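You operate a simulated robot arm through the tools that you are given. There is no shell and no other tool. Be economical: measure what you need, move in short steps, check, and stop when the job is done.

Carry out the task below with a simulated two-armed robot. There is one attempt and no reset: what you move stays moved.

Task
Pick up the plastic cup marked "6" from the third shelf from the top of the mould rack with one hand, pass it to the other hand and put it on the table edge before the buffer. Set down upright: plastic cup.

The check looks at the end state, three seconds after you hand in, the way a careful person would. Anything else that was tipped, shoved, dropped, spilled or broken makes it a failure.

Robot
Two 6-joint arms with two-finger grippers on one trunk, on a base that drives. Base frame: it is fixed to the floor where the robot stands at the start and does not move with it; the origin is under the middle of the robot, x ahead of it, y to its left, z up. Lengths are in cm, angles in degrees, forces in N, time in s.
The left shoulder is at the start at [6, 14.4, 90], the right one opposite. With the tool pointing down near the work surface each hand reaches from about 22 to 70 cm from the robot's upright axis, wherever it stands, measured 20 degrees to its own side. Places, roughly: table edge before the buffer (52x13 cm) [-170, 220, 86]. Payload 2.45 kg a hand.
The TCP of each hand is the grasp point between the finger pads, 2.6 cm short of the fingertips. In the tool frame z runs along the fingers and y along their closing line. Largest opening 9.6 cm; the body of the gripper starts 6.9 cm behind the TCP.
Orientation is that of the tool frame in the base frame, as a unit quaternion [x, y, z, w]. With the fingers straight down and closing along the base's y, the tool's x points along the base's -x, its y along +y and its z along -z.

Tools
- The arms move only by the tool move_arm. It takes "left_deltas", "right_deltas" or both (then of equal length, played together; a hand with none holds still); each is a list that holds one entry, the list of rows, each a list of 6 numbers: the shift along the tool's x, y, z in mm, then the turn, a rotation vector about the tool's x, y, z in degrees. In form: [[[x, y, z, wx, wy, wz], ...]]. A call has 1 to 12 rows; each row shifts and turns the commanded pose from where the row before left it, along the tool's axes as they then stand. "left_gripper" and "right_gripper" are, for a hand that has rows, the gripper command, from -1 (fully open) to 1 (shut), values between in proportion, set as the call begins (left out, the last holds). A row lasts 0.2 s, in which the tool goes at most 5 cm and 8.6 degrees; a call with a longer step from one row to the next is refused whole, and so is a gripper value outside its range. Where a pose cannot be reached the arm comes as near as it can. A force on the tool above 40 N (or 10 N above the force at the start of the call, whichever is more), or a blocked arm, ends the call early, and 0.2 s more pass. The fingers move at their own pace and stop on an object; they squeeze with about 23 N. The grip force told is the motor's: it shows also when the fingers shut on nothing. Time passes only in rows, and 0.2 s behind the last, so rows that do not move let the fingers close. It gives the time, the measured TCP pose, the force on the tool (base axes), the opening and the grip force at its end, in the units of the frame above (readings bear some noise), with the torque about the TCP (base axes, N m) and any sound that the robot's microphone picked up.
- Cameras (640 x 400 px; columns grow to the right, rows downward): "scene" is now at [12.86, 4.6, 151.15]; the picture's right is [0.56, -0.83, -0.00], its down [-0.56, -0.38, -0.74] and it looks along [0.61, 0.41, -0.67] (base axes); focal length 268 px, centre (320, 200). "left" rides on the left gripper at [8.2, -0.3, -9.8] in its tool frame; the picture's right is [0.04, 1.00, 0.00], its down [-0.73, 0.03, -0.68] and it looks along [-0.68, 0.03, 0.73] (tool axes); focal length 256 px, centre (320, 200). "right" rides on the right gripper at [8.1, 0.3, -9.8] in its tool frame; the picture's right is [-0.04, 1.00, 0.00], its down [-0.73, -0.03, -0.68] and it looks along [-0.68, -0.03, 0.73] (tool axes); focal length 256 px, centre (320, 200). There is no depth. A picture from a camera that has moved, and an enlarged one, comes with that camera's place and axes in the base frame and with its lens.
- get_image(camera): a new picture of that camera. It takes no simulated time.
- raise_lower(by): slides the trunk up (or, below 0, down) by that many cm; the arms and the scene camera ride with it, the base frame stays. It gives what a move gives, with no picture.
- drive_base(legs): drives the robot by 1 to 6 legs, each [ahead, turn to the left] in cm and degrees, along the robot's own axes; the way and the turn of a leg run together, so that a leg with both is an arc; at most 150 cm and 180 degrees a leg. The arms and the cameras ride along, it lands a little off, and it stops where it bumps. It gives what a move gives.
- aim_head(pan, tilt): turns the head with the scene camera to pan (to the left, within 86 degrees either way) and tilt (down, from -29 to 69), counted from straight ahead of the robot. It gives what a move gives.
- zoom(camera, box): a new picture of the part [left, top, right, bottom] of that camera's present view, enlarged. It takes no simulated time.
- job_done(): hands the job in; it is judged then, once.

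Go step by step. Nothing tells you exact positions but the pictures and the camera data: compare them with the known pose of the tool, close in by small moves and look again before you grip or let go. The budget is 120 turns and 108 pictures, counting those below and the enlarged ones. Unless the task says otherwise, let go and move clear before handing in, and close with one line.

The tools are called as a command line: name --argument value ..., lists and objects as JSON in quotes. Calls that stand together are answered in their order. move_arm: Moves the arms, as the interface text tells. Its arguments: {"type":"object","properties":{"left_deltas":{"type":"array"},"left_gripper":{"type":"number"},"right_deltas":{"type":"array"},"right_gripper":{"type":"number"}},"required":[]} The other tools are called the same way: raise_lower (by) slides the trunk up or down; drive_base (legs) drives the base; aim_head (pan, tilt) turns the head that bears the scene camera; get_image (camera) takes a picture; zoom (camera, box) takes an enlarged picture of a part of a camera's view; job_done () hands the job in.

At the start:

```text
t: 0.0
left_ee_pos: [36.33, 36.61, 123.71]
left_orientation: [-0.002, 1.0, 0.0, 0.001]
left_contact_force: [-0.4, -0.4, 0.3]
left_wrist_torque: [0.01, -0.04, -0.01]
left_finger_gap: 9.58
left_grasp_force: 0.1
right_ee_pos: [30.2, 1.44, 117.32]
right_orientation: [-0.003, 1.0, 0.001, 0.0]
right_contact_force: [-0.2, 0.1, 0.2]
right_wrist_torque: [0.04, 0.01, 0.02]
right_finger_gap: 9.61
right_grasp_force: 0.1
trunk travel left (down, up): [-52.5, 6.5]
robot x, y, heading: [-0.11, 0.29, -0.0]
head pan, tilt: [34.0, 42.3]
```

scene: 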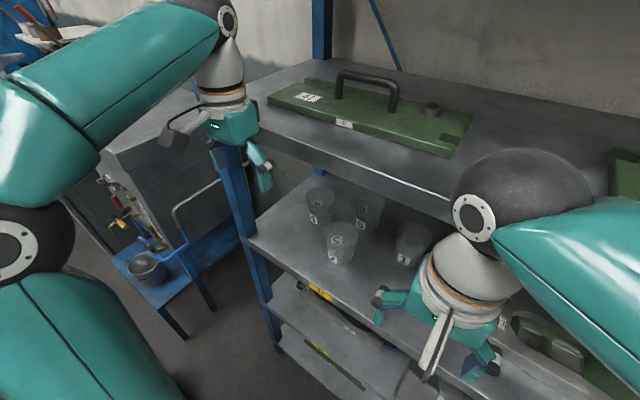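
right: 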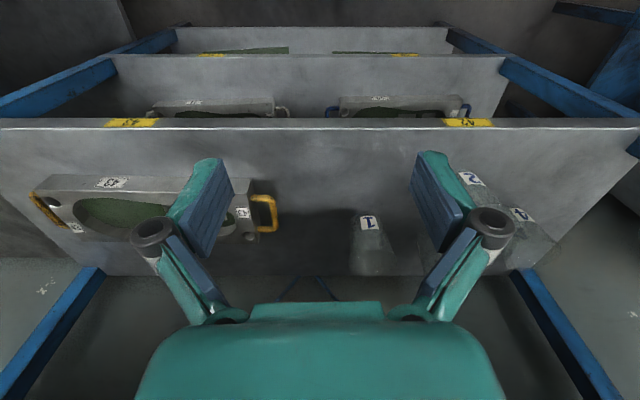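
left: 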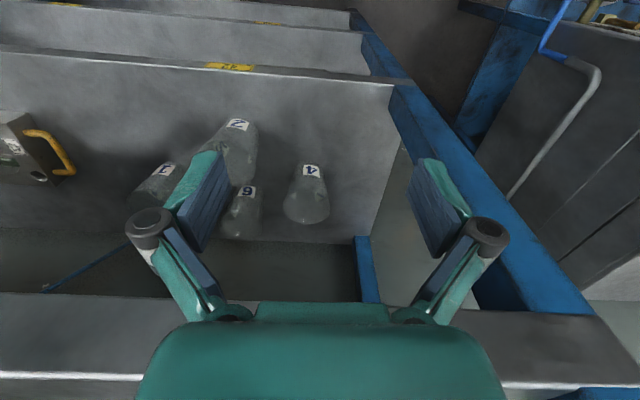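

I see a rack straight ahead with several marked cups on a lower shelf. I'll look closer to read the labels and count the shelves.

zoom --camera "scene" --box '[230, 160, 470, 310]'

zoom --camera "left" --box '[110, 90, 370, 252]'

aim_head --pan 0 --tilt 50

get_image --camera "scene"

```text
2.67 times, centred on (350, 235) of scene
camera zoom: at [12.86, 4.6, 151.15], right [0.56, -0.83, 0.0], down [-0.56, -0.38, -0.74], along [0.61, 0.41, -0.67], focal length 713 px, centre (240, 107)
```

zoom: 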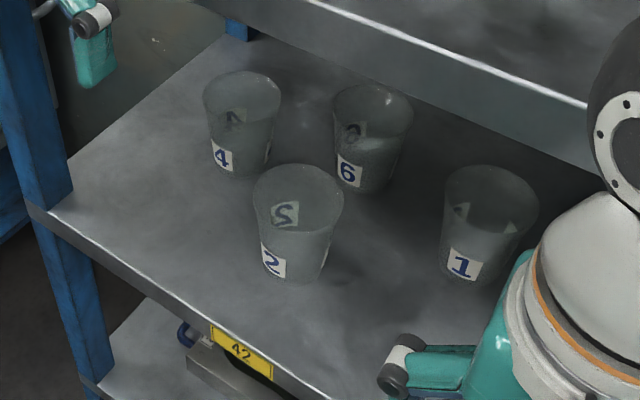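

```text
2.46 times, centred on (240, 171) of left
camera zoom: at [28.06, 36.29, 133.59], right [-0.04, 1.0, 0.0], down [0.73, 0.03, 0.68], along [0.68, 0.03, -0.73], focal length 630 px, centre (517, 271)
```

zoom: 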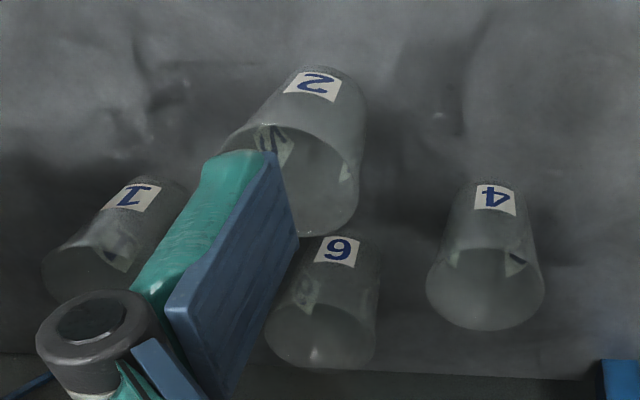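

```text
t: 1.0
left_ee_pos: [36.33, 36.66, 123.81]
left_orientation: [-0.001, 1.0, 0.0, 0.0]
left_contact_force: [-0.1, 0.2, 0.4]
left_wrist_torque: [0.01, 0.01, 0.01]
left_finger_gap: 9.58
left_grasp_force: 0.1
right_ee_pos: [30.32, 1.5, 117.31]
right_orientation: [-0.002, 1.0, 0.0, 0.0]
right_contact_force: [0.3, 0.7, 0.5]
right_wrist_torque: [0.01, 0.0, -0.01]
right_finger_gap: 9.59
right_grasp_force: 0.1
trunk travel left (down, up): [-52.5, 6.5]
robot x, y, heading: [-0.22, 0.21, 0.3]
head pan, tilt: [0.0, 50.0]
```

```text
102 pictures are left
camera scene: at [13.65, -0.05, 150.07], right [0.0, -1.0, 0.0], down [-0.77, 0.0, -0.64], along [0.64, 0.0, -0.77], focal length 268 px, centre (320, 200)
```

scene: 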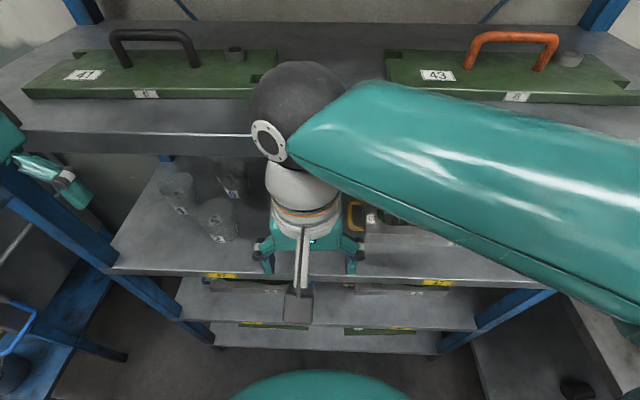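

The cup marked 6 is the back-middle one of four. I'll look upward to count shelves and check the rack's geometry.

aim_head --pan 0 --tilt 5

get_image --camera "scene"

aim_head --pan 80 --tilt 25

get_image --camera "scene"

```text
t: 2.1
left_ee_pos: [36.32, 36.76, 123.84]
left_orientation: [-0.001, 1.0, 0.0, 0.0]
left_contact_force: [0.2, 0.1, -0.2]
left_wrist_torque: [-0.03, 0.0, -0.03]
left_finger_gap: 9.62
left_grasp_force: 0.1
right_ee_pos: [30.29, 1.51, 117.37]
right_orientation: [-0.003, 1.0, 0.0, 0.001]
right_contact_force: [-1.2, 0.6, -0.1]
right_wrist_torque: [0.01, -0.04, -0.02]
right_finger_gap: 9.6
right_grasp_force: 0.1
trunk travel left (down, up): [-52.5, 6.5]
robot x, y, heading: [0.18, 0.14, 0.1]
head pan, tilt: [0.0, 5.0]
```

```text
101 pictures are left
camera scene: at [15.14, -0.06, 157.05], right [0.0, -1.0, 0.0], down [-0.09, 0.0, -1.0], along [1.0, 0.0, -0.09], focal length 268 px, centre (320, 200)
```

scene: 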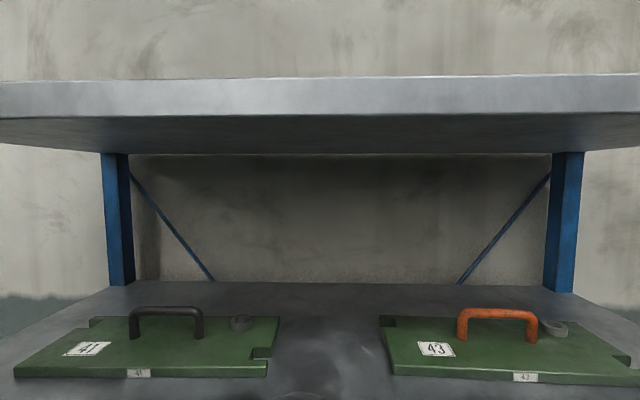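

```text
t: 3.6
left_ee_pos: [36.27, 36.6, 123.75]
left_orientation: [-0.002, 1.0, 0.0, 0.0]
left_contact_force: [-0.1, 0.9, 1.2]
left_wrist_torque: [0.04, -0.01, 0.02]
left_finger_gap: 9.6
left_grasp_force: 0.1
right_ee_pos: [30.22, 1.41, 117.45]
right_orientation: [-0.003, 1.0, 0.0, 0.0]
right_contact_force: [0.5, -0.2, -0.1]
right_wrist_torque: [-0.03, 0.0, -0.03]
right_finger_gap: 9.58
right_grasp_force: 0.1
trunk travel left (down, up): [-52.5, 6.5]
robot x, y, heading: [-0.46, -0.13, 0.2]
head pan, tilt: [80.0, 25.0]
```

```text
100 pictures are left
camera scene: at [7.56, 9.02, 153.82], right [0.98, -0.17, 0.0], down [-0.07, -0.42, -0.91], along [0.16, 0.89, -0.42], focal length 268 px, centre (320, 200)
```

scene: 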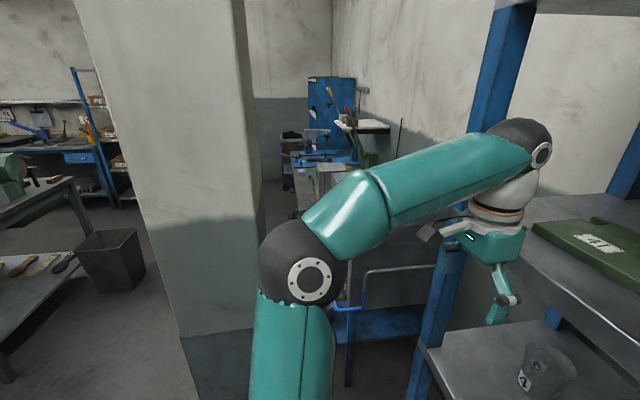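

There is a further shelf above the one with the green moulds, so the cups stand on the third shelf. I estimate cup 6 at about (65, 24), with the shelf at z≈92. I'll pull the hands clear of the rack and roll the right hand by half a turn, so that its camera rides on top when the hand pitches forward.

move_arm --left_deltas '[[[30, 0, 0, 0, 0, 0], [40, 0, 0, 0, 0, 0], [40, 0, 0, 0, 0, 0], [10, 0, 0, 0, 0, 0], [0, 0, 0, 0, 0, 0], [0, 0, 0, 0, 0, 0], [0, 0, 0, 0, 0, 0], [0, 0, 0, 0, 0, 0], [0, 0, 0, 0, 0, 0], [0, 0, 0, 0, 0, 0], [0, 0, 0, 0, 0, 0]]]' --right_deltas '[[[0, -30, 0, 0, 0, 0], [0, -40, 0, 0, 0, 0], [0, -40, 0, 0, 0, 8.5], [0, 0, 0, 0, 0, 8.5], [0, 0, 0, 0, 0, 8.5], [0, 0, 0, 0, 0, 8.5], [0, 0, 0, 0, 0, 8.5], [0, 0, 0, 0, 0, 8.5], [0, 0, 0, 0, 0, 8.5], [0, 0, 0, 0, 0, 8.5], [0, 0, 0, 0, 0, 8.5]]]'

aim_head --pan 10 --tilt 45

get_image --camera "scene"

```text
t: 6.0
left_ee_pos: [24.22, 36.64, 123.81]
left_orientation: [-0.002, 1.0, 0.001, 0.001]
left_contact_force: [-0.1, 0.1, -0.1]
left_wrist_torque: [0.06, 0.03, 0.0]
left_finger_gap: 9.6
left_grasp_force: 0.0
right_ee_pos: [30.51, -9.48, 117.35]
right_orientation: [0.618, 0.786, 0.0, 0.0]
right_contact_force: [-1.0, 0.0, 0.5]
right_wrist_torque: [0.0, 0.0, 0.0]
right_finger_gap: 9.6
right_grasp_force: 0.0
trunk travel left (down, up): [-52.5, 6.5]
robot x, y, heading: [-0.01, 0.18, -0.1]
head pan, tilt: [80.0, 25.0]
```

```text
t: 7.5
left_ee_pos: [24.28, 36.61, 123.87]
left_orientation: [-0.002, 1.0, 0.0, 0.0]
left_contact_force: [0.1, -0.2, 0.1]
left_wrist_torque: [0.01, 0.0, 0.0]
left_finger_gap: 9.58
left_grasp_force: 0.1
right_ee_pos: [30.45, -9.41, 117.39]
right_orientation: [0.616, 0.787, 0.001, 0.0]
right_contact_force: [0.5, -0.1, 0.7]
right_wrist_torque: [-0.01, -0.04, 0.02]
right_finger_gap: 9.61
right_grasp_force: 0.0
trunk travel left (down, up): [-52.5, 6.5]
robot x, y, heading: [0.22, -0.05, -0.0]
head pan, tilt: [10.0, 45.0]
```

```text
99 pictures are left
camera scene: at [13.93, 1.36, 150.76], right [0.17, -0.98, 0.0], down [-0.7, -0.12, -0.71], along [0.7, 0.12, -0.71], focal length 268 px, centre (320, 200)
```

scene: 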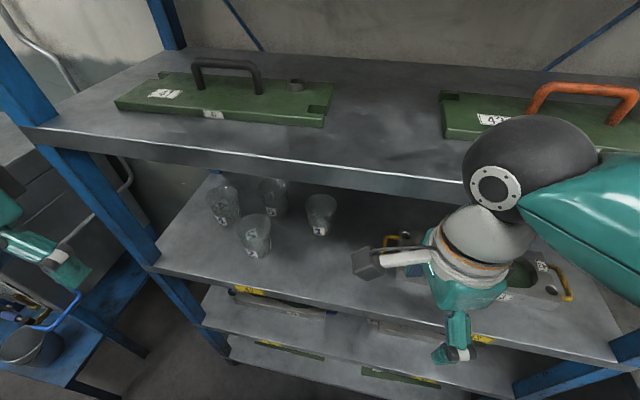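

The view is clear now: cup 6 stands behind cup 2, and the gap toward it runs in from the right front. I'll finish the roll (camera side heading about 33° left) and lower the trunk, so the arm can enter under the shelf above.

move_arm --right_deltas '[[[0, 0, 0, 0, 0, 7.9], [0, 0, 0, 0, 0, 7.9], [0, 0, 0, 0, 0, 7.9], [0, 0, 0, 0, 0, 7.9], [0, 0, 0, 0, 0, 7.9], [0, 0, 0, 0, 0, 7.9], [0, 0, 0, 0, 0, 7.9], [0, 0, 0, 0, 0, 7.9], [0, 0, 0, 0, 0, 7.9]]]'

raise_lower --by -15

get_image --camera "scene"

get_image --camera "right"

```text
t: 9.2
left_ee_pos: [24.26, 36.57, 123.86]
left_orientation: [-0.002, 1.0, 0.0, 0.0]
left_contact_force: [1.3, -1.0, -0.5]
left_wrist_torque: [0.07, 0.13, -0.05]
left_finger_gap: 9.63
left_grasp_force: 0.0
right_ee_pos: [31.07, -10.8, 117.39]
right_orientation: [0.908, 0.419, -0.004, -0.008]
right_contact_force: [-21.0, 7.0, 5.9]
right_wrist_torque: [-0.46, -2.74, 2.07]
right_finger_gap: 9.61
right_grasp_force: 0.0
right hand out of reach, approached as far as the arm can: row 7, 8
trunk travel left (down, up): [-52.5, 6.5]
robot x, y, heading: [0.03, 0.08, 0.0]
head pan, tilt: [10.0, 45.0]
stopped in row 8 (right hand): the force on the tool passed its limit at 74 N (the readings are from after the stop); the commanded pose is now the measured one
```

```text
t: 10.9
left_ee_pos: [24.18, 36.55, 108.93]
left_orientation: [-0.002, 1.0, 0.0, 0.001]
left_contact_force: [0.1, 0.0, 0.7]
left_wrist_torque: [-0.03, -0.01, 0.02]
left_finger_gap: 9.6
left_grasp_force: 0.1
right_ee_pos: [31.29, -10.93, 102.52]
right_orientation: [0.909, 0.416, -0.005, -0.007]
right_contact_force: [0.3, -0.9, -0.6]
right_wrist_torque: [0.04, -0.02, -0.03]
right_finger_gap: 9.62
right_grasp_force: 0.1
trunk travel left (down, up): [-37.5, 21.5]
robot x, y, heading: [0.36, 0.09, 0.1]
head pan, tilt: [10.0, 45.0]
```

```text
98 pictures are left
camera scene: at [13.92, 1.35, 135.77], right [0.17, -0.98, 0.0], down [-0.7, -0.12, -0.71], along [0.7, 0.12, -0.71], focal length 268 px, centre (320, 200)
```

scene: 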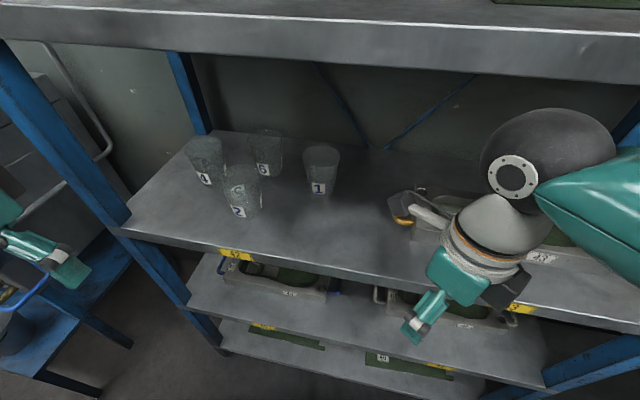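

```text
97 pictures are left
camera right: at [37.01, -4.94, 112.11], right [0.73, -0.68, -0.02], down [-0.49, -0.54, 0.68], along [-0.48, -0.49, -0.73], focal length 256 px, centre (320, 200)
```

right: 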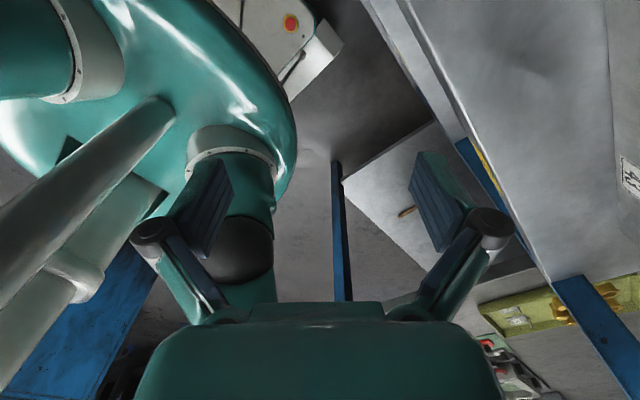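

The camera mount brushed the front edge of the shelf above; the trunk is now lower. I'll draw the hand back a little and finish the roll.

move_arm --right_deltas '[[[-20, -23, 0, 0, 0, 0], [-20, -23, 0, 0, 0, 0], [0, 0, 0, 0, 0, 5.4], [0, 0, 0, 0, 0, 5.4], [0, 0, 0, 0, 0, 5.4]]]'

```text
t: 12.1
left_ee_pos: [24.22, 36.59, 108.81]
left_orientation: [-0.002, 1.0, 0.0, 0.0]
left_contact_force: [-0.5, 0.3, -0.1]
left_wrist_torque: [-0.01, 0.0, -0.04]
left_finger_gap: 9.58
left_grasp_force: 0.2
right_ee_pos: [30.69, -20.02, 102.11]
right_orientation: [0.959, 0.285, -0.007, -0.007]
right_contact_force: [0.0, 0.4, -0.3]
right_wrist_torque: [0.04, -0.01, 0.01]
right_finger_gap: 9.6
right_grasp_force: 0.1
right hand out of reach, approached as far as the arm can: row 1, 2, 3, 4, 5
trunk travel left (down, up): [-37.5, 21.5]
robot x, y, heading: [0.22, -0.4, -0.4]
head pan, tilt: [10.0, 45.0]
```

The roll is done. I'll back the base off 20 cm so there is room to pitch the hand forward before entering the rack.

drive_base --legs '[[-20, 0]]'

move_arm --right_deltas '[[[32.6, 0, -2.1, 0, 7.5, 0], [32.6, 0, -2.1, 0, 7.5, 0], [32.6, 0, -2.1, 0, 7.5, 0], [32.6, 0, -2.1, 0, 7.5, 0], [32.6, 0, -2.1, 0, 7.5, 0], [0, 0, 0, 0, 0, 0]]]'

get_image --camera "scene"

```text
t: 13.7
left_ee_pos: [3.61, 36.63, 108.86]
left_orientation: [0.002, 1.0, 0.0, 0.0]
left_contact_force: [-0.2, 0.9, -0.5]
left_wrist_torque: [-0.02, -0.04, -0.02]
left_finger_gap: 9.61
left_grasp_force: 0.1
right_ee_pos: [9.88, -20.34, 102.26]
right_orientation: [0.959, 0.284, -0.006, -0.007]
right_contact_force: [-1.0, 0.3, 0.0]
right_wrist_torque: [0.02, 0.01, 0.01]
right_finger_gap: 9.59
right_grasp_force: 0.0
trunk travel left (down, up): [-37.5, 21.5]
robot x, y, heading: [-21.1, 0.21, -0.5]
head pan, tilt: [10.0, 45.0]
```

```text
t: 15.1
left_ee_pos: [3.74, 36.55, 108.89]
left_orientation: [0.0, 1.0, 0.001, 0.0]
left_contact_force: [0.3, -1.1, -0.2]
left_wrist_torque: [-0.03, -0.01, -0.02]
left_finger_gap: 9.56
left_grasp_force: 0.1
right_ee_pos: [22.56, -12.18, 107.21]
right_orientation: [0.91, 0.265, 0.303, -0.099]
right_contact_force: [0.0, 0.4, -0.8]
right_wrist_torque: [-0.02, -0.01, 0.01]
right_finger_gap: 9.59
right_grasp_force: 0.0
trunk travel left (down, up): [-37.5, 21.5]
robot x, y, heading: [-20.74, 0.21, -0.4]
head pan, tilt: [10.0, 45.0]
```

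```text
96 pictures are left
camera scene: at [-6.8, 1.24, 135.76], right [0.17, -0.99, 0.0], down [-0.7, -0.12, -0.71], along [0.7, 0.12, -0.71], focal length 268 px, centre (320, 200)
```

scene: 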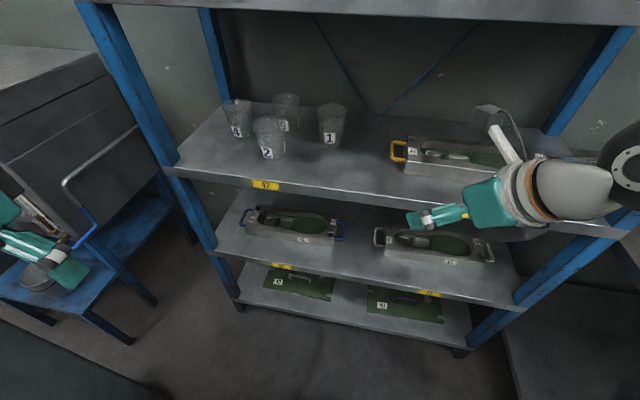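

The right hand is pitched about 37° with its camera on top, and the way in is visible. I'll pitch it the rest of the way and zoom on the cups for a better fix.

move_arm --right_deltas '[[[20, 0, 10, 0, 7.5, 0], [20, 0, 10, 0, 7.5, 0], [20, 0, 10, 0, 7.5, 0], [0, 0, 0, 0, 0, 0]]]'

zoom --camera "scene" --box '[180, 60, 420, 210]'

get_image --camera "right"

```text
t: 16.1
left_ee_pos: [3.7, 36.52, 108.82]
left_orientation: [0.001, 1.0, 0.0, 0.0]
left_contact_force: [0.7, 0.9, -0.2]
left_wrist_torque: [-0.01, 0.01, -0.03]
left_finger_gap: 9.61
left_grasp_force: 0.0
right_ee_pos: [28.01, -8.65, 109.22]
right_orientation: [0.833, 0.242, 0.474, -0.149]
right_contact_force: [0.4, -0.2, -0.6]
right_wrist_torque: [0.01, 0.0, -0.01]
right_finger_gap: 9.6
right_grasp_force: 0.0
trunk travel left (down, up): [-37.5, 21.5]
robot x, y, heading: [-21.0, -0.14, -0.6]
head pan, tilt: [10.0, 45.0]
```

```text
2.67 times, centred on (300, 135) of scene
camera zoom: at [-6.81, 1.25, 135.76], right [0.17, -0.99, 0.0], down [-0.7, -0.12, -0.71], along [0.7, 0.12, -0.71], focal length 713 px, centre (373, 373)
```

zoom: 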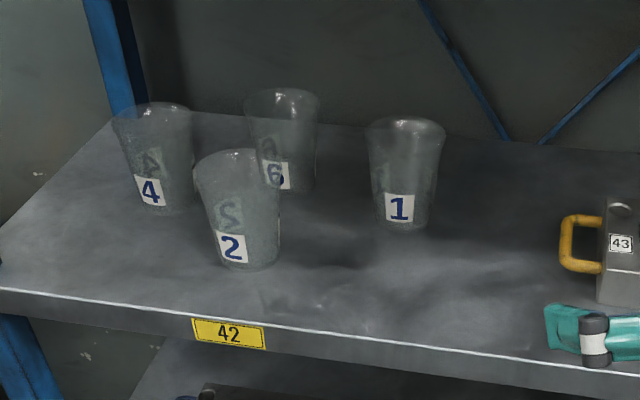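

```text
94 pictures are left
camera right: at [24.61, -11.48, 121.08], right [0.52, -0.85, -0.05], down [-0.82, -0.49, -0.29], along [0.22, 0.2, -0.96], focal length 256 px, centre (320, 200)
```

right: 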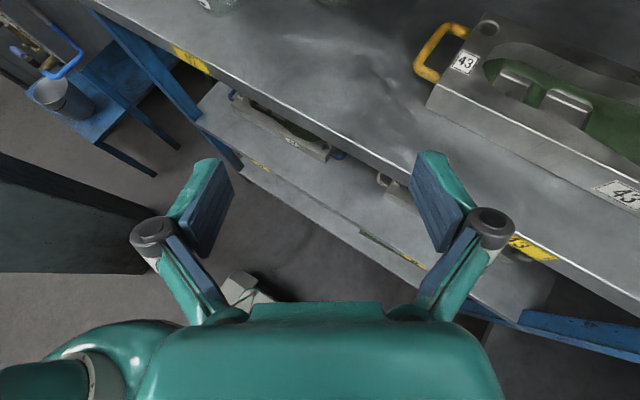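

The cups read as empty and about 10 cm tall with 8 cm rims. Shelf z≈93, cup 6 centre ≈(64, 22.5), cup 2 ≈(51, 23.5), cup 1 ≈(59, 9), and the underside of the shelf above ≈125. I'll slide the hand left onto the approach line, then look.

move_arm --right_deltas '[[[7.2, -32.8, 20.4, 0, 0.6, 0], [7.2, -32.8, 20.4, 0, 0.6, 0], [7.2, -32.8, 20.4, 0, 0.6, 0], [7.2, -32.8, 20.4, 0, 0.6, 0], [7.2, -32.8, 20.4, 0, 0.6, 0], [0, 0, 0, 0, 0, 0]]]'

get_image --camera "scene"

```text
t: 17.5
left_ee_pos: [3.75, 36.64, 108.97]
left_orientation: [0.001, 1.0, -0.001, 0.001]
left_contact_force: [-0.6, -0.6, -0.3]
left_wrist_torque: [-0.05, 0.0, 0.0]
left_finger_gap: 9.6
left_grasp_force: 0.1
right_ee_pos: [34.6, -0.27, 106.3]
right_orientation: [0.817, 0.245, 0.495, -0.166]
right_contact_force: [-0.4, 0.6, 0.8]
right_wrist_torque: [0.02, 0.02, 0.01]
right_finger_gap: 9.63
right_grasp_force: 0.1
right hand out of reach, approached as far as the arm can: row 1, 2, 3, 4, 5
trunk travel left (down, up): [-37.5, 21.5]
robot x, y, heading: [-20.29, 0.32, -0.4]
head pan, tilt: [10.0, 45.0]
```

```text
93 pictures are left
camera scene: at [-6.82, 1.24, 135.77], right [0.17, -0.99, 0.0], down [-0.7, -0.12, -0.71], along [0.7, 0.12, -0.71], focal length 268 px, centre (320, 200)
```

scene: 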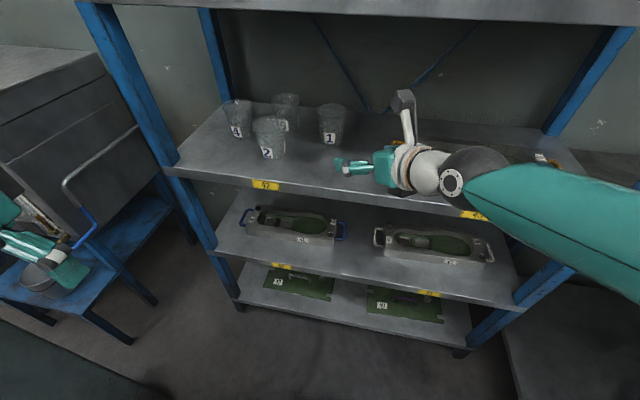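

The arm cannot tuck in that close to the body, so it stopped short at (34.6, -0.3). I'll drive ahead 9 cm and then reach forward onto the approach line.

drive_base --legs '[[9, 0]]'

move_arm --right_deltas '[[[11.9, 17.1, 23.4, 0, 0, 0], [11.9, 17.1, 23.4, 0, 0, 0], [11.9, 17.1, 23.4, 0, 0, 0], [0, 0, 0, 0, 0, 0]]]'

get_image --camera "scene"

get_image --camera "right"

```text
t: 18.6
left_ee_pos: [13.07, 36.55, 108.87]
left_orientation: [0.004, 1.0, 0.0, -0.001]
left_contact_force: [0.7, -0.3, 0.3]
left_wrist_torque: [0.01, 0.02, 0.01]
left_finger_gap: 9.6
left_grasp_force: 0.2
right_ee_pos: [44.0, -0.48, 106.24]
right_orientation: [0.819, 0.243, 0.493, -0.164]
right_contact_force: [0.2, 0.4, -0.4]
right_wrist_torque: [0.04, 0.0, -0.01]
right_finger_gap: 9.59
right_grasp_force: 0.0
trunk travel left (down, up): [-37.5, 21.5]
robot x, y, heading: [-11.73, 0.06, -0.7]
head pan, tilt: [10.0, 45.0]
```

```text
t: 19.6
left_ee_pos: [12.97, 36.41, 109.07]
left_orientation: [0.003, 1.0, 0.0, 0.0]
left_contact_force: [-1.5, -0.6, -0.5]
left_wrist_torque: [0.01, -0.02, 0.0]
left_finger_gap: 9.6
left_grasp_force: 0.0
right_ee_pos: [52.79, -0.15, 106.41]
right_orientation: [0.818, 0.244, 0.494, -0.165]
right_contact_force: [-0.2, -0.1, -0.6]
right_wrist_torque: [0.0, 0.03, -0.04]
right_finger_gap: 9.61
right_grasp_force: 0.0
trunk travel left (down, up): [-37.5, 21.5]
robot x, y, heading: [-11.78, -0.06, -0.9]
head pan, tilt: [10.0, 45.0]
```

```text
92 pictures are left
camera scene: at [2.28, 1.13, 135.77], right [0.16, -0.99, 0.0], down [-0.7, -0.11, -0.71], along [0.7, 0.11, -0.71], focal length 268 px, centre (320, 200)
```

scene: 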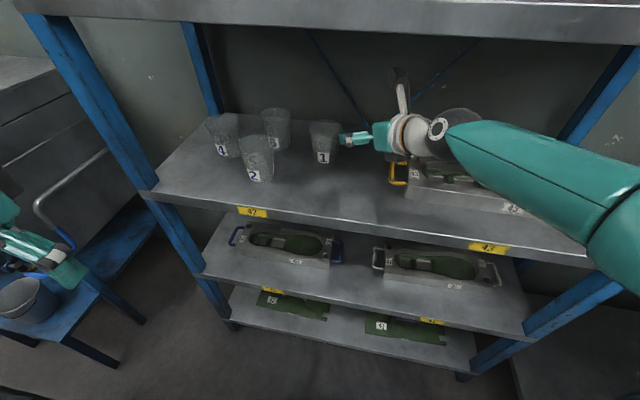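

```text
91 pictures are left
camera right: at [49.02, -3.58, 117.99], right [0.55, -0.84, -0.06], down [-0.8, -0.5, -0.34], along [0.25, 0.24, -0.94], focal length 256 px, centre (320, 200)
```

right: 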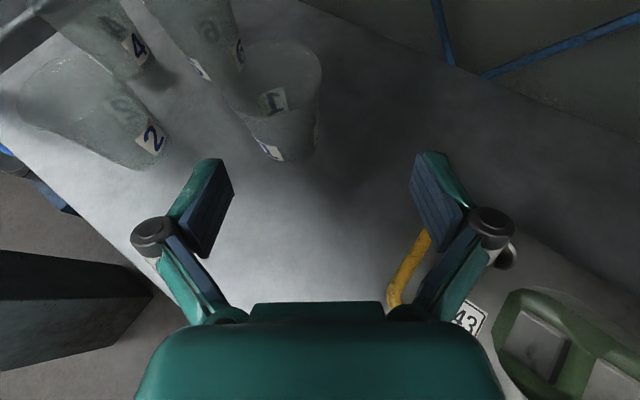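

The hand is inside at (52.8, -0.15, 106.4), above rim height. I'll slide it sideways onto the approach line in front of cups 1 and 2 and look through the wrist camera.

move_arm --right_deltas '[[[2, -42.3, 2.3, 0, 0, 0], [2, -42.3, 2.3, 0, 0, 0], [2, -42.3, 2.3, 0, 0, 0], [0, 0, 0, 0, 0, 0]]]'

get_image --camera "right"

get_image --camera "scene"

```text
t: 20.6
left_ee_pos: [13.0, 36.36, 108.99]
left_orientation: [0.004, 1.0, 0.001, 0.0]
left_contact_force: [-0.3, 0.5, 0.1]
left_wrist_torque: [-0.04, 0.01, 0.0]
left_finger_gap: 9.59
left_grasp_force: 0.1
right_ee_pos: [49.72, 6.27, 106.68]
right_orientation: [0.814, 0.255, 0.491, -0.178]
right_contact_force: [-0.7, 0.2, -0.8]
right_wrist_torque: [0.0, -0.02, 0.02]
right_finger_gap: 9.6
right_grasp_force: 0.0
right hand out of reach, approached as far as the arm can: row 2, 3
trunk travel left (down, up): [-37.5, 21.5]
robot x, y, heading: [-11.5, 0.08, -0.9]
head pan, tilt: [10.0, 45.0]
```

```text
90 pictures are left
camera right: at [46.26, 2.74, 118.39], right [0.57, -0.82, -0.07], down [-0.78, -0.52, -0.34], along [0.24, 0.26, -0.94], focal length 256 px, centre (320, 200)
```

right: 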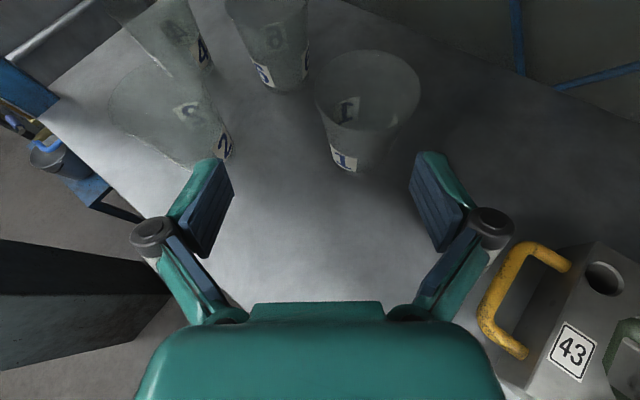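

```text
89 pictures are left
camera scene: at [2.33, 1.12, 135.76], right [0.16, -0.99, 0.0], down [-0.7, -0.11, -0.71], along [0.7, 0.11, -0.71], focal length 268 px, centre (320, 200)
```

scene: 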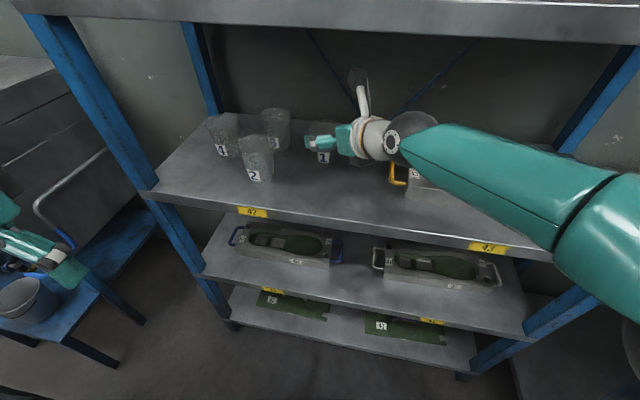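

The roll joint limits how far left the right hand can go from here. Moving the base about 20 cm left fixes that geometry. I'll check both sides first, then back out and shift over.

drive_base --legs '[[-18, 0]]'

aim_head --pan -80 --tilt 35

get_image --camera "scene"

aim_head --pan 85 --tilt 40

get_image --camera "scene"

```text
t: 22.2
left_ee_pos: [-4.94, 36.58, 108.98]
left_orientation: [0.004, 1.0, 0.0, 0.0]
left_contact_force: [-0.7, 0.6, 0.3]
left_wrist_torque: [-0.02, -0.04, 0.01]
left_finger_gap: 9.58
left_grasp_force: 0.0
right_ee_pos: [31.94, 6.58, 106.76]
right_orientation: [0.813, 0.254, 0.492, -0.177]
right_contact_force: [-0.2, -0.2, 1.1]
right_wrist_torque: [0.0, -0.02, -0.04]
right_finger_gap: 9.6
right_grasp_force: 0.1
trunk travel left (down, up): [-37.5, 21.5]
robot x, y, heading: [-29.41, 0.56, -0.8]
head pan, tilt: [10.0, 45.0]
```

```text
t: 23.8
left_ee_pos: [-4.72, 36.54, 109.08]
left_orientation: [0.003, 1.0, 0.0, 0.0]
left_contact_force: [-0.3, -0.7, -0.8]
left_wrist_torque: [0.0, -0.02, 0.0]
left_finger_gap: 9.6
left_grasp_force: 0.1
right_ee_pos: [32.12, 6.56, 106.75]
right_orientation: [0.814, 0.254, 0.492, -0.177]
right_contact_force: [-0.1, 0.0, 0.5]
right_wrist_torque: [-0.04, -0.02, 0.0]
right_finger_gap: 9.59
right_grasp_force: 0.1
trunk travel left (down, up): [-37.5, 21.5]
robot x, y, heading: [-29.5, 0.18, -0.6]
head pan, tilt: [-80.0, 35.0]
```

```text
88 pictures are left
camera scene: at [-22.03, -8.67, 137.24], right [-0.99, -0.16, 0.0], down [-0.09, 0.57, -0.82], along [0.13, -0.81, -0.57], focal length 268 px, centre (320, 200)
```

scene: 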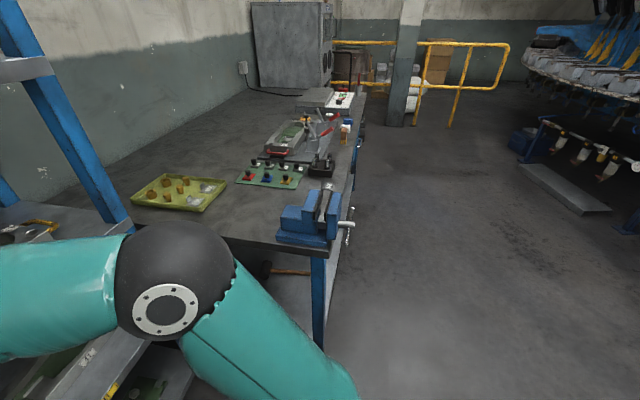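

```text
t: 26.3
left_ee_pos: [-4.66, 36.55, 108.97]
left_orientation: [0.004, 1.0, 0.0, 0.0]
left_contact_force: [-0.3, -0.2, -0.5]
left_wrist_torque: [-0.01, -0.02, -0.02]
left_finger_gap: 9.59
left_grasp_force: 0.2
right_ee_pos: [32.11, 6.52, 106.89]
right_orientation: [0.813, 0.255, 0.491, -0.178]
right_contact_force: [0.3, 0.4, 0.5]
right_wrist_torque: [0.01, 0.0, -0.02]
right_finger_gap: 9.61
right_grasp_force: 0.1
trunk travel left (down, up): [-37.5, 21.5]
robot x, y, heading: [-29.61, 0.46, -0.6]
head pan, tilt: [85.0, 40.0]
```

```text
87 pictures are left
camera scene: at [-22.6, 8.48, 136.49], right [0.99, -0.1, 0.0], down [-0.06, -0.64, -0.77], along [0.08, 0.76, -0.64], focal length 268 px, centre (320, 200)
```

scene: 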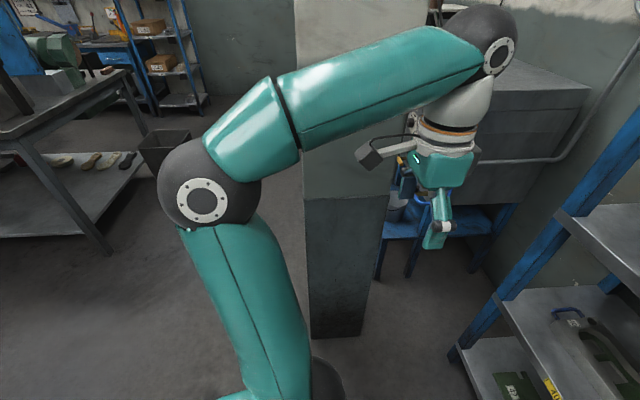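

A pillar stands close on the left (y≈68), so I'll tuck the left arm inward first. Then I'll shift the base about 14 cm to the left with a back-and-turn manoeuvre.

move_arm --left_deltas '[[[-8.75, -35, 0, 0, 0, 0], [-8.75, -35, 0, 0, 0, 0], [-8.75, -35, 0, 0, 0, 0], [-8.75, -35, 0, 0, 0, 0], [0, 0, 0, 0, 0, 0]]]'

drive_base --legs '[[0, -35], [-24, 0], [0, 35]]'

aim_head --pan 10 --tilt 45

get_image --camera "scene"

```text
t: 27.5
left_ee_pos: [-1.43, 22.54, 109.06]
left_orientation: [0.003, 1.0, 0.0, 0.0]
left_contact_force: [-1.0, 0.6, -0.6]
left_wrist_torque: [-0.02, 0.04, 0.02]
left_finger_gap: 9.6
left_grasp_force: 0.1
right_ee_pos: [32.1, 6.55, 106.82]
right_orientation: [0.814, 0.255, 0.491, -0.177]
right_contact_force: [0.8, -0.6, -0.5]
right_wrist_torque: [-0.05, 0.01, -0.01]
right_finger_gap: 9.61
right_grasp_force: 0.1
trunk travel left (down, up): [-37.5, 21.5]
robot x, y, heading: [-29.31, 0.24, -0.7]
head pan, tilt: [85.0, 40.0]
```

```text
t: 33.1
left_ee_pos: [-21.88, 37.3, 109.12]
left_orientation: [0.002, 1.0, 0.0, 0.0]
left_contact_force: [1.1, 0.6, -0.2]
left_wrist_torque: [-0.04, 0.0, 0.04]
left_finger_gap: 9.59
left_grasp_force: 0.1
right_ee_pos: [11.92, 21.32, 106.78]
right_orientation: [0.812, 0.259, 0.49, -0.182]
right_contact_force: [0.5, -0.1, -0.7]
right_wrist_torque: [-0.01, -0.02, 0.04]
right_finger_gap: 9.61
right_grasp_force: 0.0
trunk travel left (down, up): [-37.5, 21.5]
robot x, y, heading: [-49.74, 14.25, -0.6]
head pan, tilt: [85.0, 40.0]
```

```text
t: 34.6
left_ee_pos: [-21.83, 37.31, 108.92]
left_orientation: [0.002, 1.0, -0.001, -0.001]
left_contact_force: [0.6, 0.7, -0.6]
left_wrist_torque: [0.0, -0.02, -0.04]
left_finger_gap: 9.61
left_grasp_force: 0.0
right_ee_pos: [11.92, 21.26, 106.84]
right_orientation: [0.812, 0.258, 0.491, -0.182]
right_contact_force: [-0.2, -0.4, -0.1]
right_wrist_torque: [-0.05, -0.01, 0.0]
right_finger_gap: 9.59
right_grasp_force: 0.2
trunk travel left (down, up): [-37.5, 21.5]
robot x, y, heading: [-50.1, 14.06, -0.5]
head pan, tilt: [10.0, 45.0]
```

```text
86 pictures are left
camera scene: at [-35.78, 14.96, 135.76], right [0.16, -0.99, 0.0], down [-0.7, -0.12, -0.71], along [0.7, 0.12, -0.71], focal length 268 px, centre (320, 200)
```

scene: 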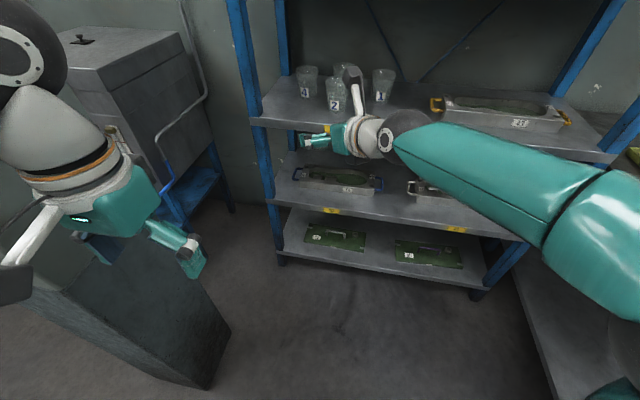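

The base has shifted to y≈14. I'll offset the hand to the right so it enters clear of cup 2, then drive ahead 30 cm.

move_arm --right_deltas '[[[-2.2, 37.3, -11.5, 0, -0.7, 0], [-2.2, 37.3, -11.5, 0, -0.7, 0], [-2.2, 37.3, -11.5, 0, -0.7, 0], [0, 0, 0, 0, 0, 0]]]'

drive_base --legs '[[30, 0]]'

get_image --camera "scene"

get_image --camera "right"

```text
t: 35.6
left_ee_pos: [-21.82, 37.4, 109.04]
left_orientation: [0.002, 1.0, 0.0, -0.001]
left_contact_force: [0.4, 0.2, -0.2]
left_wrist_torque: [-0.01, 0.0, -0.02]
left_finger_gap: 9.6
left_grasp_force: 0.1
right_ee_pos: [15.76, 10.4, 107.81]
right_orientation: [0.82, 0.262, 0.476, -0.178]
right_contact_force: [-0.1, 0.3, -0.3]
right_wrist_torque: [0.02, 0.02, 0.0]
right_finger_gap: 9.59
right_grasp_force: 0.1
trunk travel left (down, up): [-37.5, 21.5]
robot x, y, heading: [-49.83, 13.83, -0.3]
head pan, tilt: [10.0, 45.0]
```

```text
t: 37.7
left_ee_pos: [8.38, 37.0, 109.06]
left_orientation: [0.003, 1.0, 0.0, 0.0]
left_contact_force: [0.1, -0.5, -1.8]
left_wrist_torque: [-0.02, 0.03, -0.02]
left_finger_gap: 9.6
left_grasp_force: 0.0
right_ee_pos: [45.9, 10.22, 107.67]
right_orientation: [0.821, 0.262, 0.475, -0.178]
right_contact_force: [-0.3, -0.7, -0.5]
right_wrist_torque: [0.0, -0.01, 0.0]
right_finger_gap: 9.6
right_grasp_force: 0.0
trunk travel left (down, up): [-37.5, 21.5]
robot x, y, heading: [-19.77, 13.44, -0.7]
head pan, tilt: [10.0, 45.0]
```

```text
85 pictures are left
camera scene: at [-5.51, 14.64, 135.74], right [0.16, -0.99, 0.0], down [-0.7, -0.12, -0.71], along [0.7, 0.12, -0.71], focal length 268 px, centre (320, 200)
```

scene: 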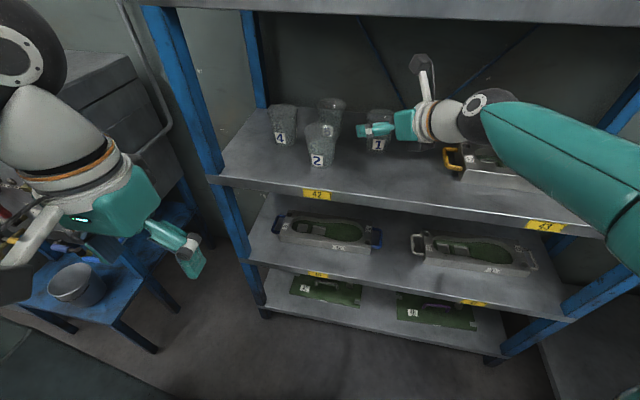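

```text
84 pictures are left
camera right: at [42.78, 6.69, 119.5], right [0.58, -0.81, -0.08], down [-0.79, -0.54, -0.31], along [0.21, 0.24, -0.95], focal length 256 px, centre (320, 200)
```

right: 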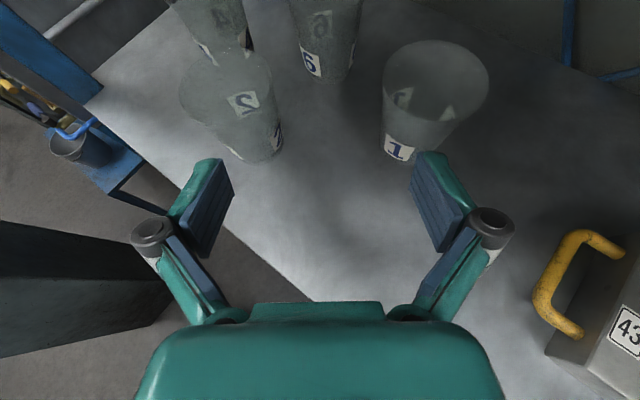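

Cup 6 now shows straight ahead between cups 2 and 1. I'll zoom in to refine its place before going in.

zoom --camera "scene" --box '[260, 80, 420, 180]'

```text
4.00 times, centred on (340, 130) of scene
camera zoom: at [-5.51, 14.64, 135.74], right [0.16, -0.99, 0.0], down [-0.7, -0.12, -0.71], along [0.7, 0.12, -0.71], focal length 1070 px, centre (240, 480)
```

zoom: 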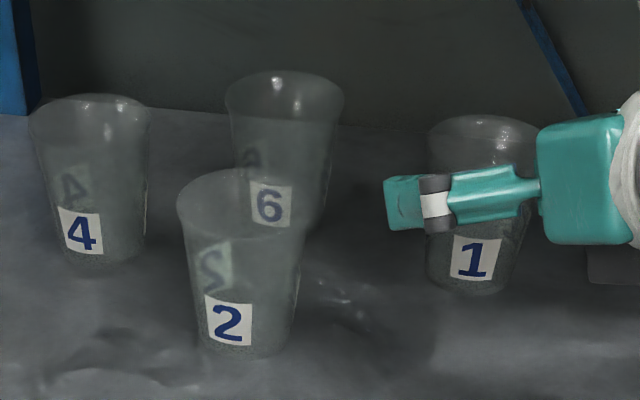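

Refined: cup 6 ≈(63.7, 23.0), rim z≈102.7. I'll advance above rim height to about 7 cm short of it and check for reach and clearance.

move_arm --right_deltas '[[[18.2, 1.4, 32.6, 0, 0, 0], [18.2, 1.4, 32.6, 0, 0, 0], [18.2, 1.4, 32.6, 0, 0, 0], [18.2, 1.4, 32.6, 0, 0, 0], [0, 0, 0, 0, 0, 0]]]'

get_image --camera "right"

get_image --camera "scene"

```text
t: 38.9
left_ee_pos: [8.31, 36.96, 109.05]
left_orientation: [0.002, 1.0, -0.002, -0.001]
left_contact_force: [-0.4, -0.9, 0.3]
left_wrist_torque: [-0.02, -0.01, 0.0]
left_finger_gap: 9.59
left_grasp_force: 0.1
right_ee_pos: [56.11, 17.65, 107.08]
right_orientation: [0.821, 0.262, 0.475, -0.177]
right_contact_force: [0.2, 0.0, -0.5]
right_wrist_torque: [-0.03, 0.02, 0.0]
right_finger_gap: 9.63
right_grasp_force: 0.1
right hand out of reach, approached as far as the arm can: row 4
trunk travel left (down, up): [-37.5, 21.5]
robot x, y, heading: [-19.21, 13.62, -0.6]
head pan, tilt: [10.0, 45.0]
```

```text
82 pictures are left
camera right: at [52.86, 14.21, 118.79], right [0.58, -0.81, -0.08], down [-0.79, -0.54, -0.31], along [0.21, 0.24, -0.95], focal length 256 px, centre (320, 200)
```

right: 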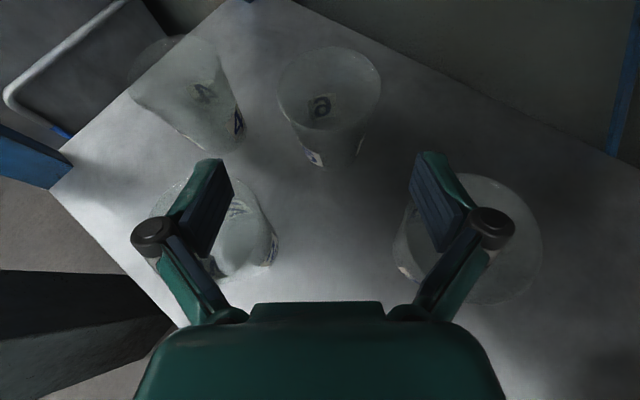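

```text
81 pictures are left
camera scene: at [-5.56, 14.66, 135.75], right [0.16, -0.99, 0.0], down [-0.7, -0.12, -0.71], along [0.7, 0.12, -0.71], focal length 268 px, centre (320, 200)
```

scene: 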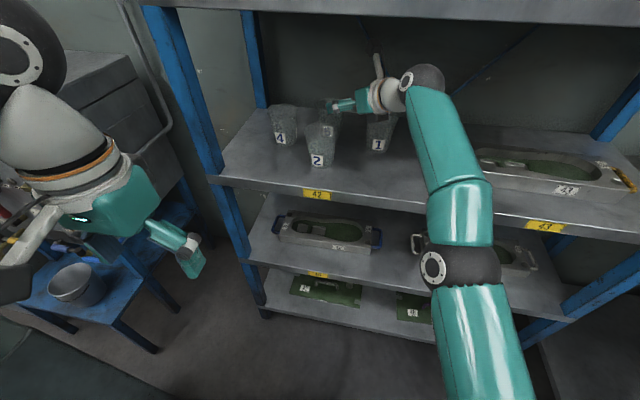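

The arm is at full stretch, and the wrist view puts cup 6's rim centre at (63.9, 22.9). The hand is above all the rims, so I'll drive ahead 8 cm to give the arm slack.

drive_base --legs '[[8, 0]]'

get_image --camera "right"

```text
t: 39.9
left_ee_pos: [16.32, 36.89, 109.02]
left_orientation: [0.003, 1.0, 0.0, -0.001]
left_contact_force: [1.9, -0.1, -0.1]
left_wrist_torque: [-0.01, 0.04, -0.03]
left_finger_gap: 9.6
left_grasp_force: 0.1
right_ee_pos: [64.05, 17.59, 106.78]
right_orientation: [0.821, 0.262, 0.475, -0.178]
right_contact_force: [0.5, 0.4, -0.4]
right_wrist_torque: [-0.01, 0.01, 0.03]
right_finger_gap: 9.58
right_grasp_force: 0.1
trunk travel left (down, up): [-37.5, 21.5]
robot x, y, heading: [-12.14, 13.74, -0.5]
head pan, tilt: [10.0, 45.0]
```

```text
80 pictures are left
camera right: at [60.81, 14.08, 118.75], right [0.58, -0.81, -0.08], down [-0.79, -0.54, -0.31], along [0.21, 0.24, -0.95], focal length 256 px, centre (320, 200)
```

right: 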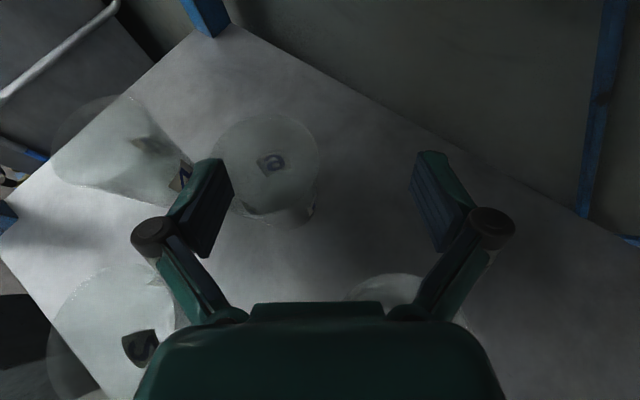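

Cup 6 is confirmed at about (64.2, 22.9). I'll move over it while still above the rim and check centring before going down.

move_arm --right_deltas '[[[8.5, -20.8, 14.1, 0, 0, 0], [8.5, -20.8, 14.1, 0, 0, 0], [0, 0, 0, 0, 0, 0], [0, 0, 0, 0, 0, 0]]]'

get_image --camera "right"

zoom --camera "scene" --box '[230, 20, 470, 170]'

```text
t: 40.9
left_ee_pos: [16.32, 36.96, 109.1]
left_orientation: [0.003, 1.0, 0.0, 0.0]
left_contact_force: [-0.5, -0.2, 0.4]
left_wrist_torque: [-0.01, -0.01, 0.01]
left_finger_gap: 9.61
left_grasp_force: 0.1
right_ee_pos: [62.46, 22.3, 106.73]
right_orientation: [0.821, 0.261, 0.476, -0.177]
right_contact_force: [-0.2, 0.0, 0.1]
right_wrist_torque: [0.02, 0.0, -0.01]
right_finger_gap: 9.61
right_grasp_force: 0.0
right hand out of reach, approached as far as the arm can: row 1, 2
trunk travel left (down, up): [-37.5, 21.5]
robot x, y, heading: [-11.94, 13.51, -0.5]
head pan, tilt: [10.0, 45.0]
```

```text
79 pictures are left
camera right: at [59.35, 18.88, 118.41], right [0.58, -0.81, -0.08], down [-0.79, -0.54, -0.31], along [0.21, 0.24, -0.95], focal length 256 px, centre (320, 200)
```

right: 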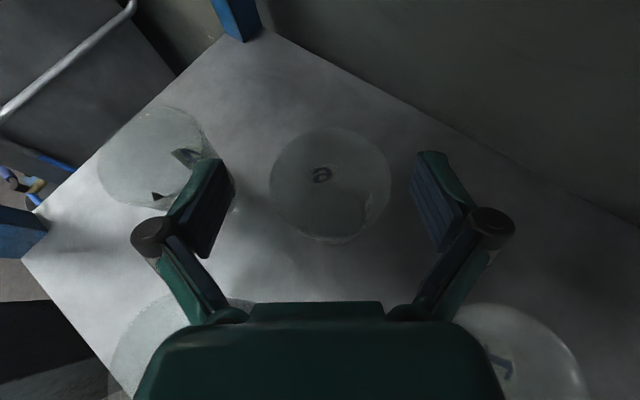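

```text
2.67 times, centred on (350, 95) of scene
camera zoom: at [2.2, 14.54, 135.76], right [0.16, -0.99, 0.0], down [-0.7, -0.12, -0.71], along [0.7, 0.12, -0.71], focal length 713 px, centre (240, 480)
```

zoom: 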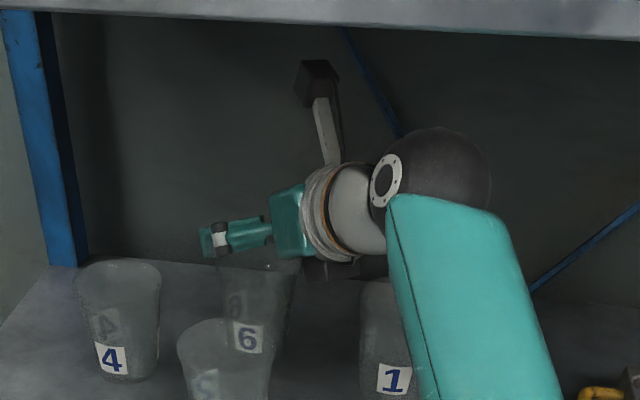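

The hand is nearly centred, needing about 1.4 cm forward and a little right. Descending eases the reach, so I'll correct while lowering 1.8 cm.

move_arm --right_deltas '[[[-4.2, 2.7, 10.7, 0, 0, 0], [-4.2, 2.7, 10.7, 0, 0, 0], [0, 0, 0, 0, 0, 0]]]'

get_image --camera "right"

```text
t: 41.7
left_ee_pos: [16.16, 36.98, 109.24]
left_orientation: [0.002, 1.0, 0.0, 0.0]
left_contact_force: [0.3, -0.6, -0.7]
left_wrist_torque: [-0.01, 0.01, -0.01]
left_finger_gap: 9.58
left_grasp_force: 0.0
right_ee_pos: [63.61, 22.7, 104.68]
right_orientation: [0.821, 0.262, 0.476, -0.177]
right_contact_force: [0.3, 0.5, 0.1]
right_wrist_torque: [0.0, -0.02, 0.02]
right_finger_gap: 9.63
right_grasp_force: 0.1
right hand out of reach, approached as far as the arm can: row 2
trunk travel left (down, up): [-37.5, 21.5]
robot x, y, heading: [-11.83, 13.24, -0.9]
head pan, tilt: [10.0, 45.0]
```

```text
77 pictures are left
camera right: at [60.44, 19.2, 116.51], right [0.58, -0.81, -0.08], down [-0.79, -0.53, -0.31], along [0.21, 0.24, -0.95], focal length 256 px, centre (320, 200)
```

right: 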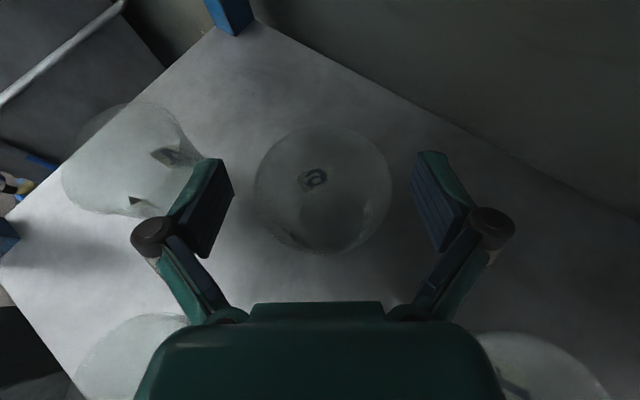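

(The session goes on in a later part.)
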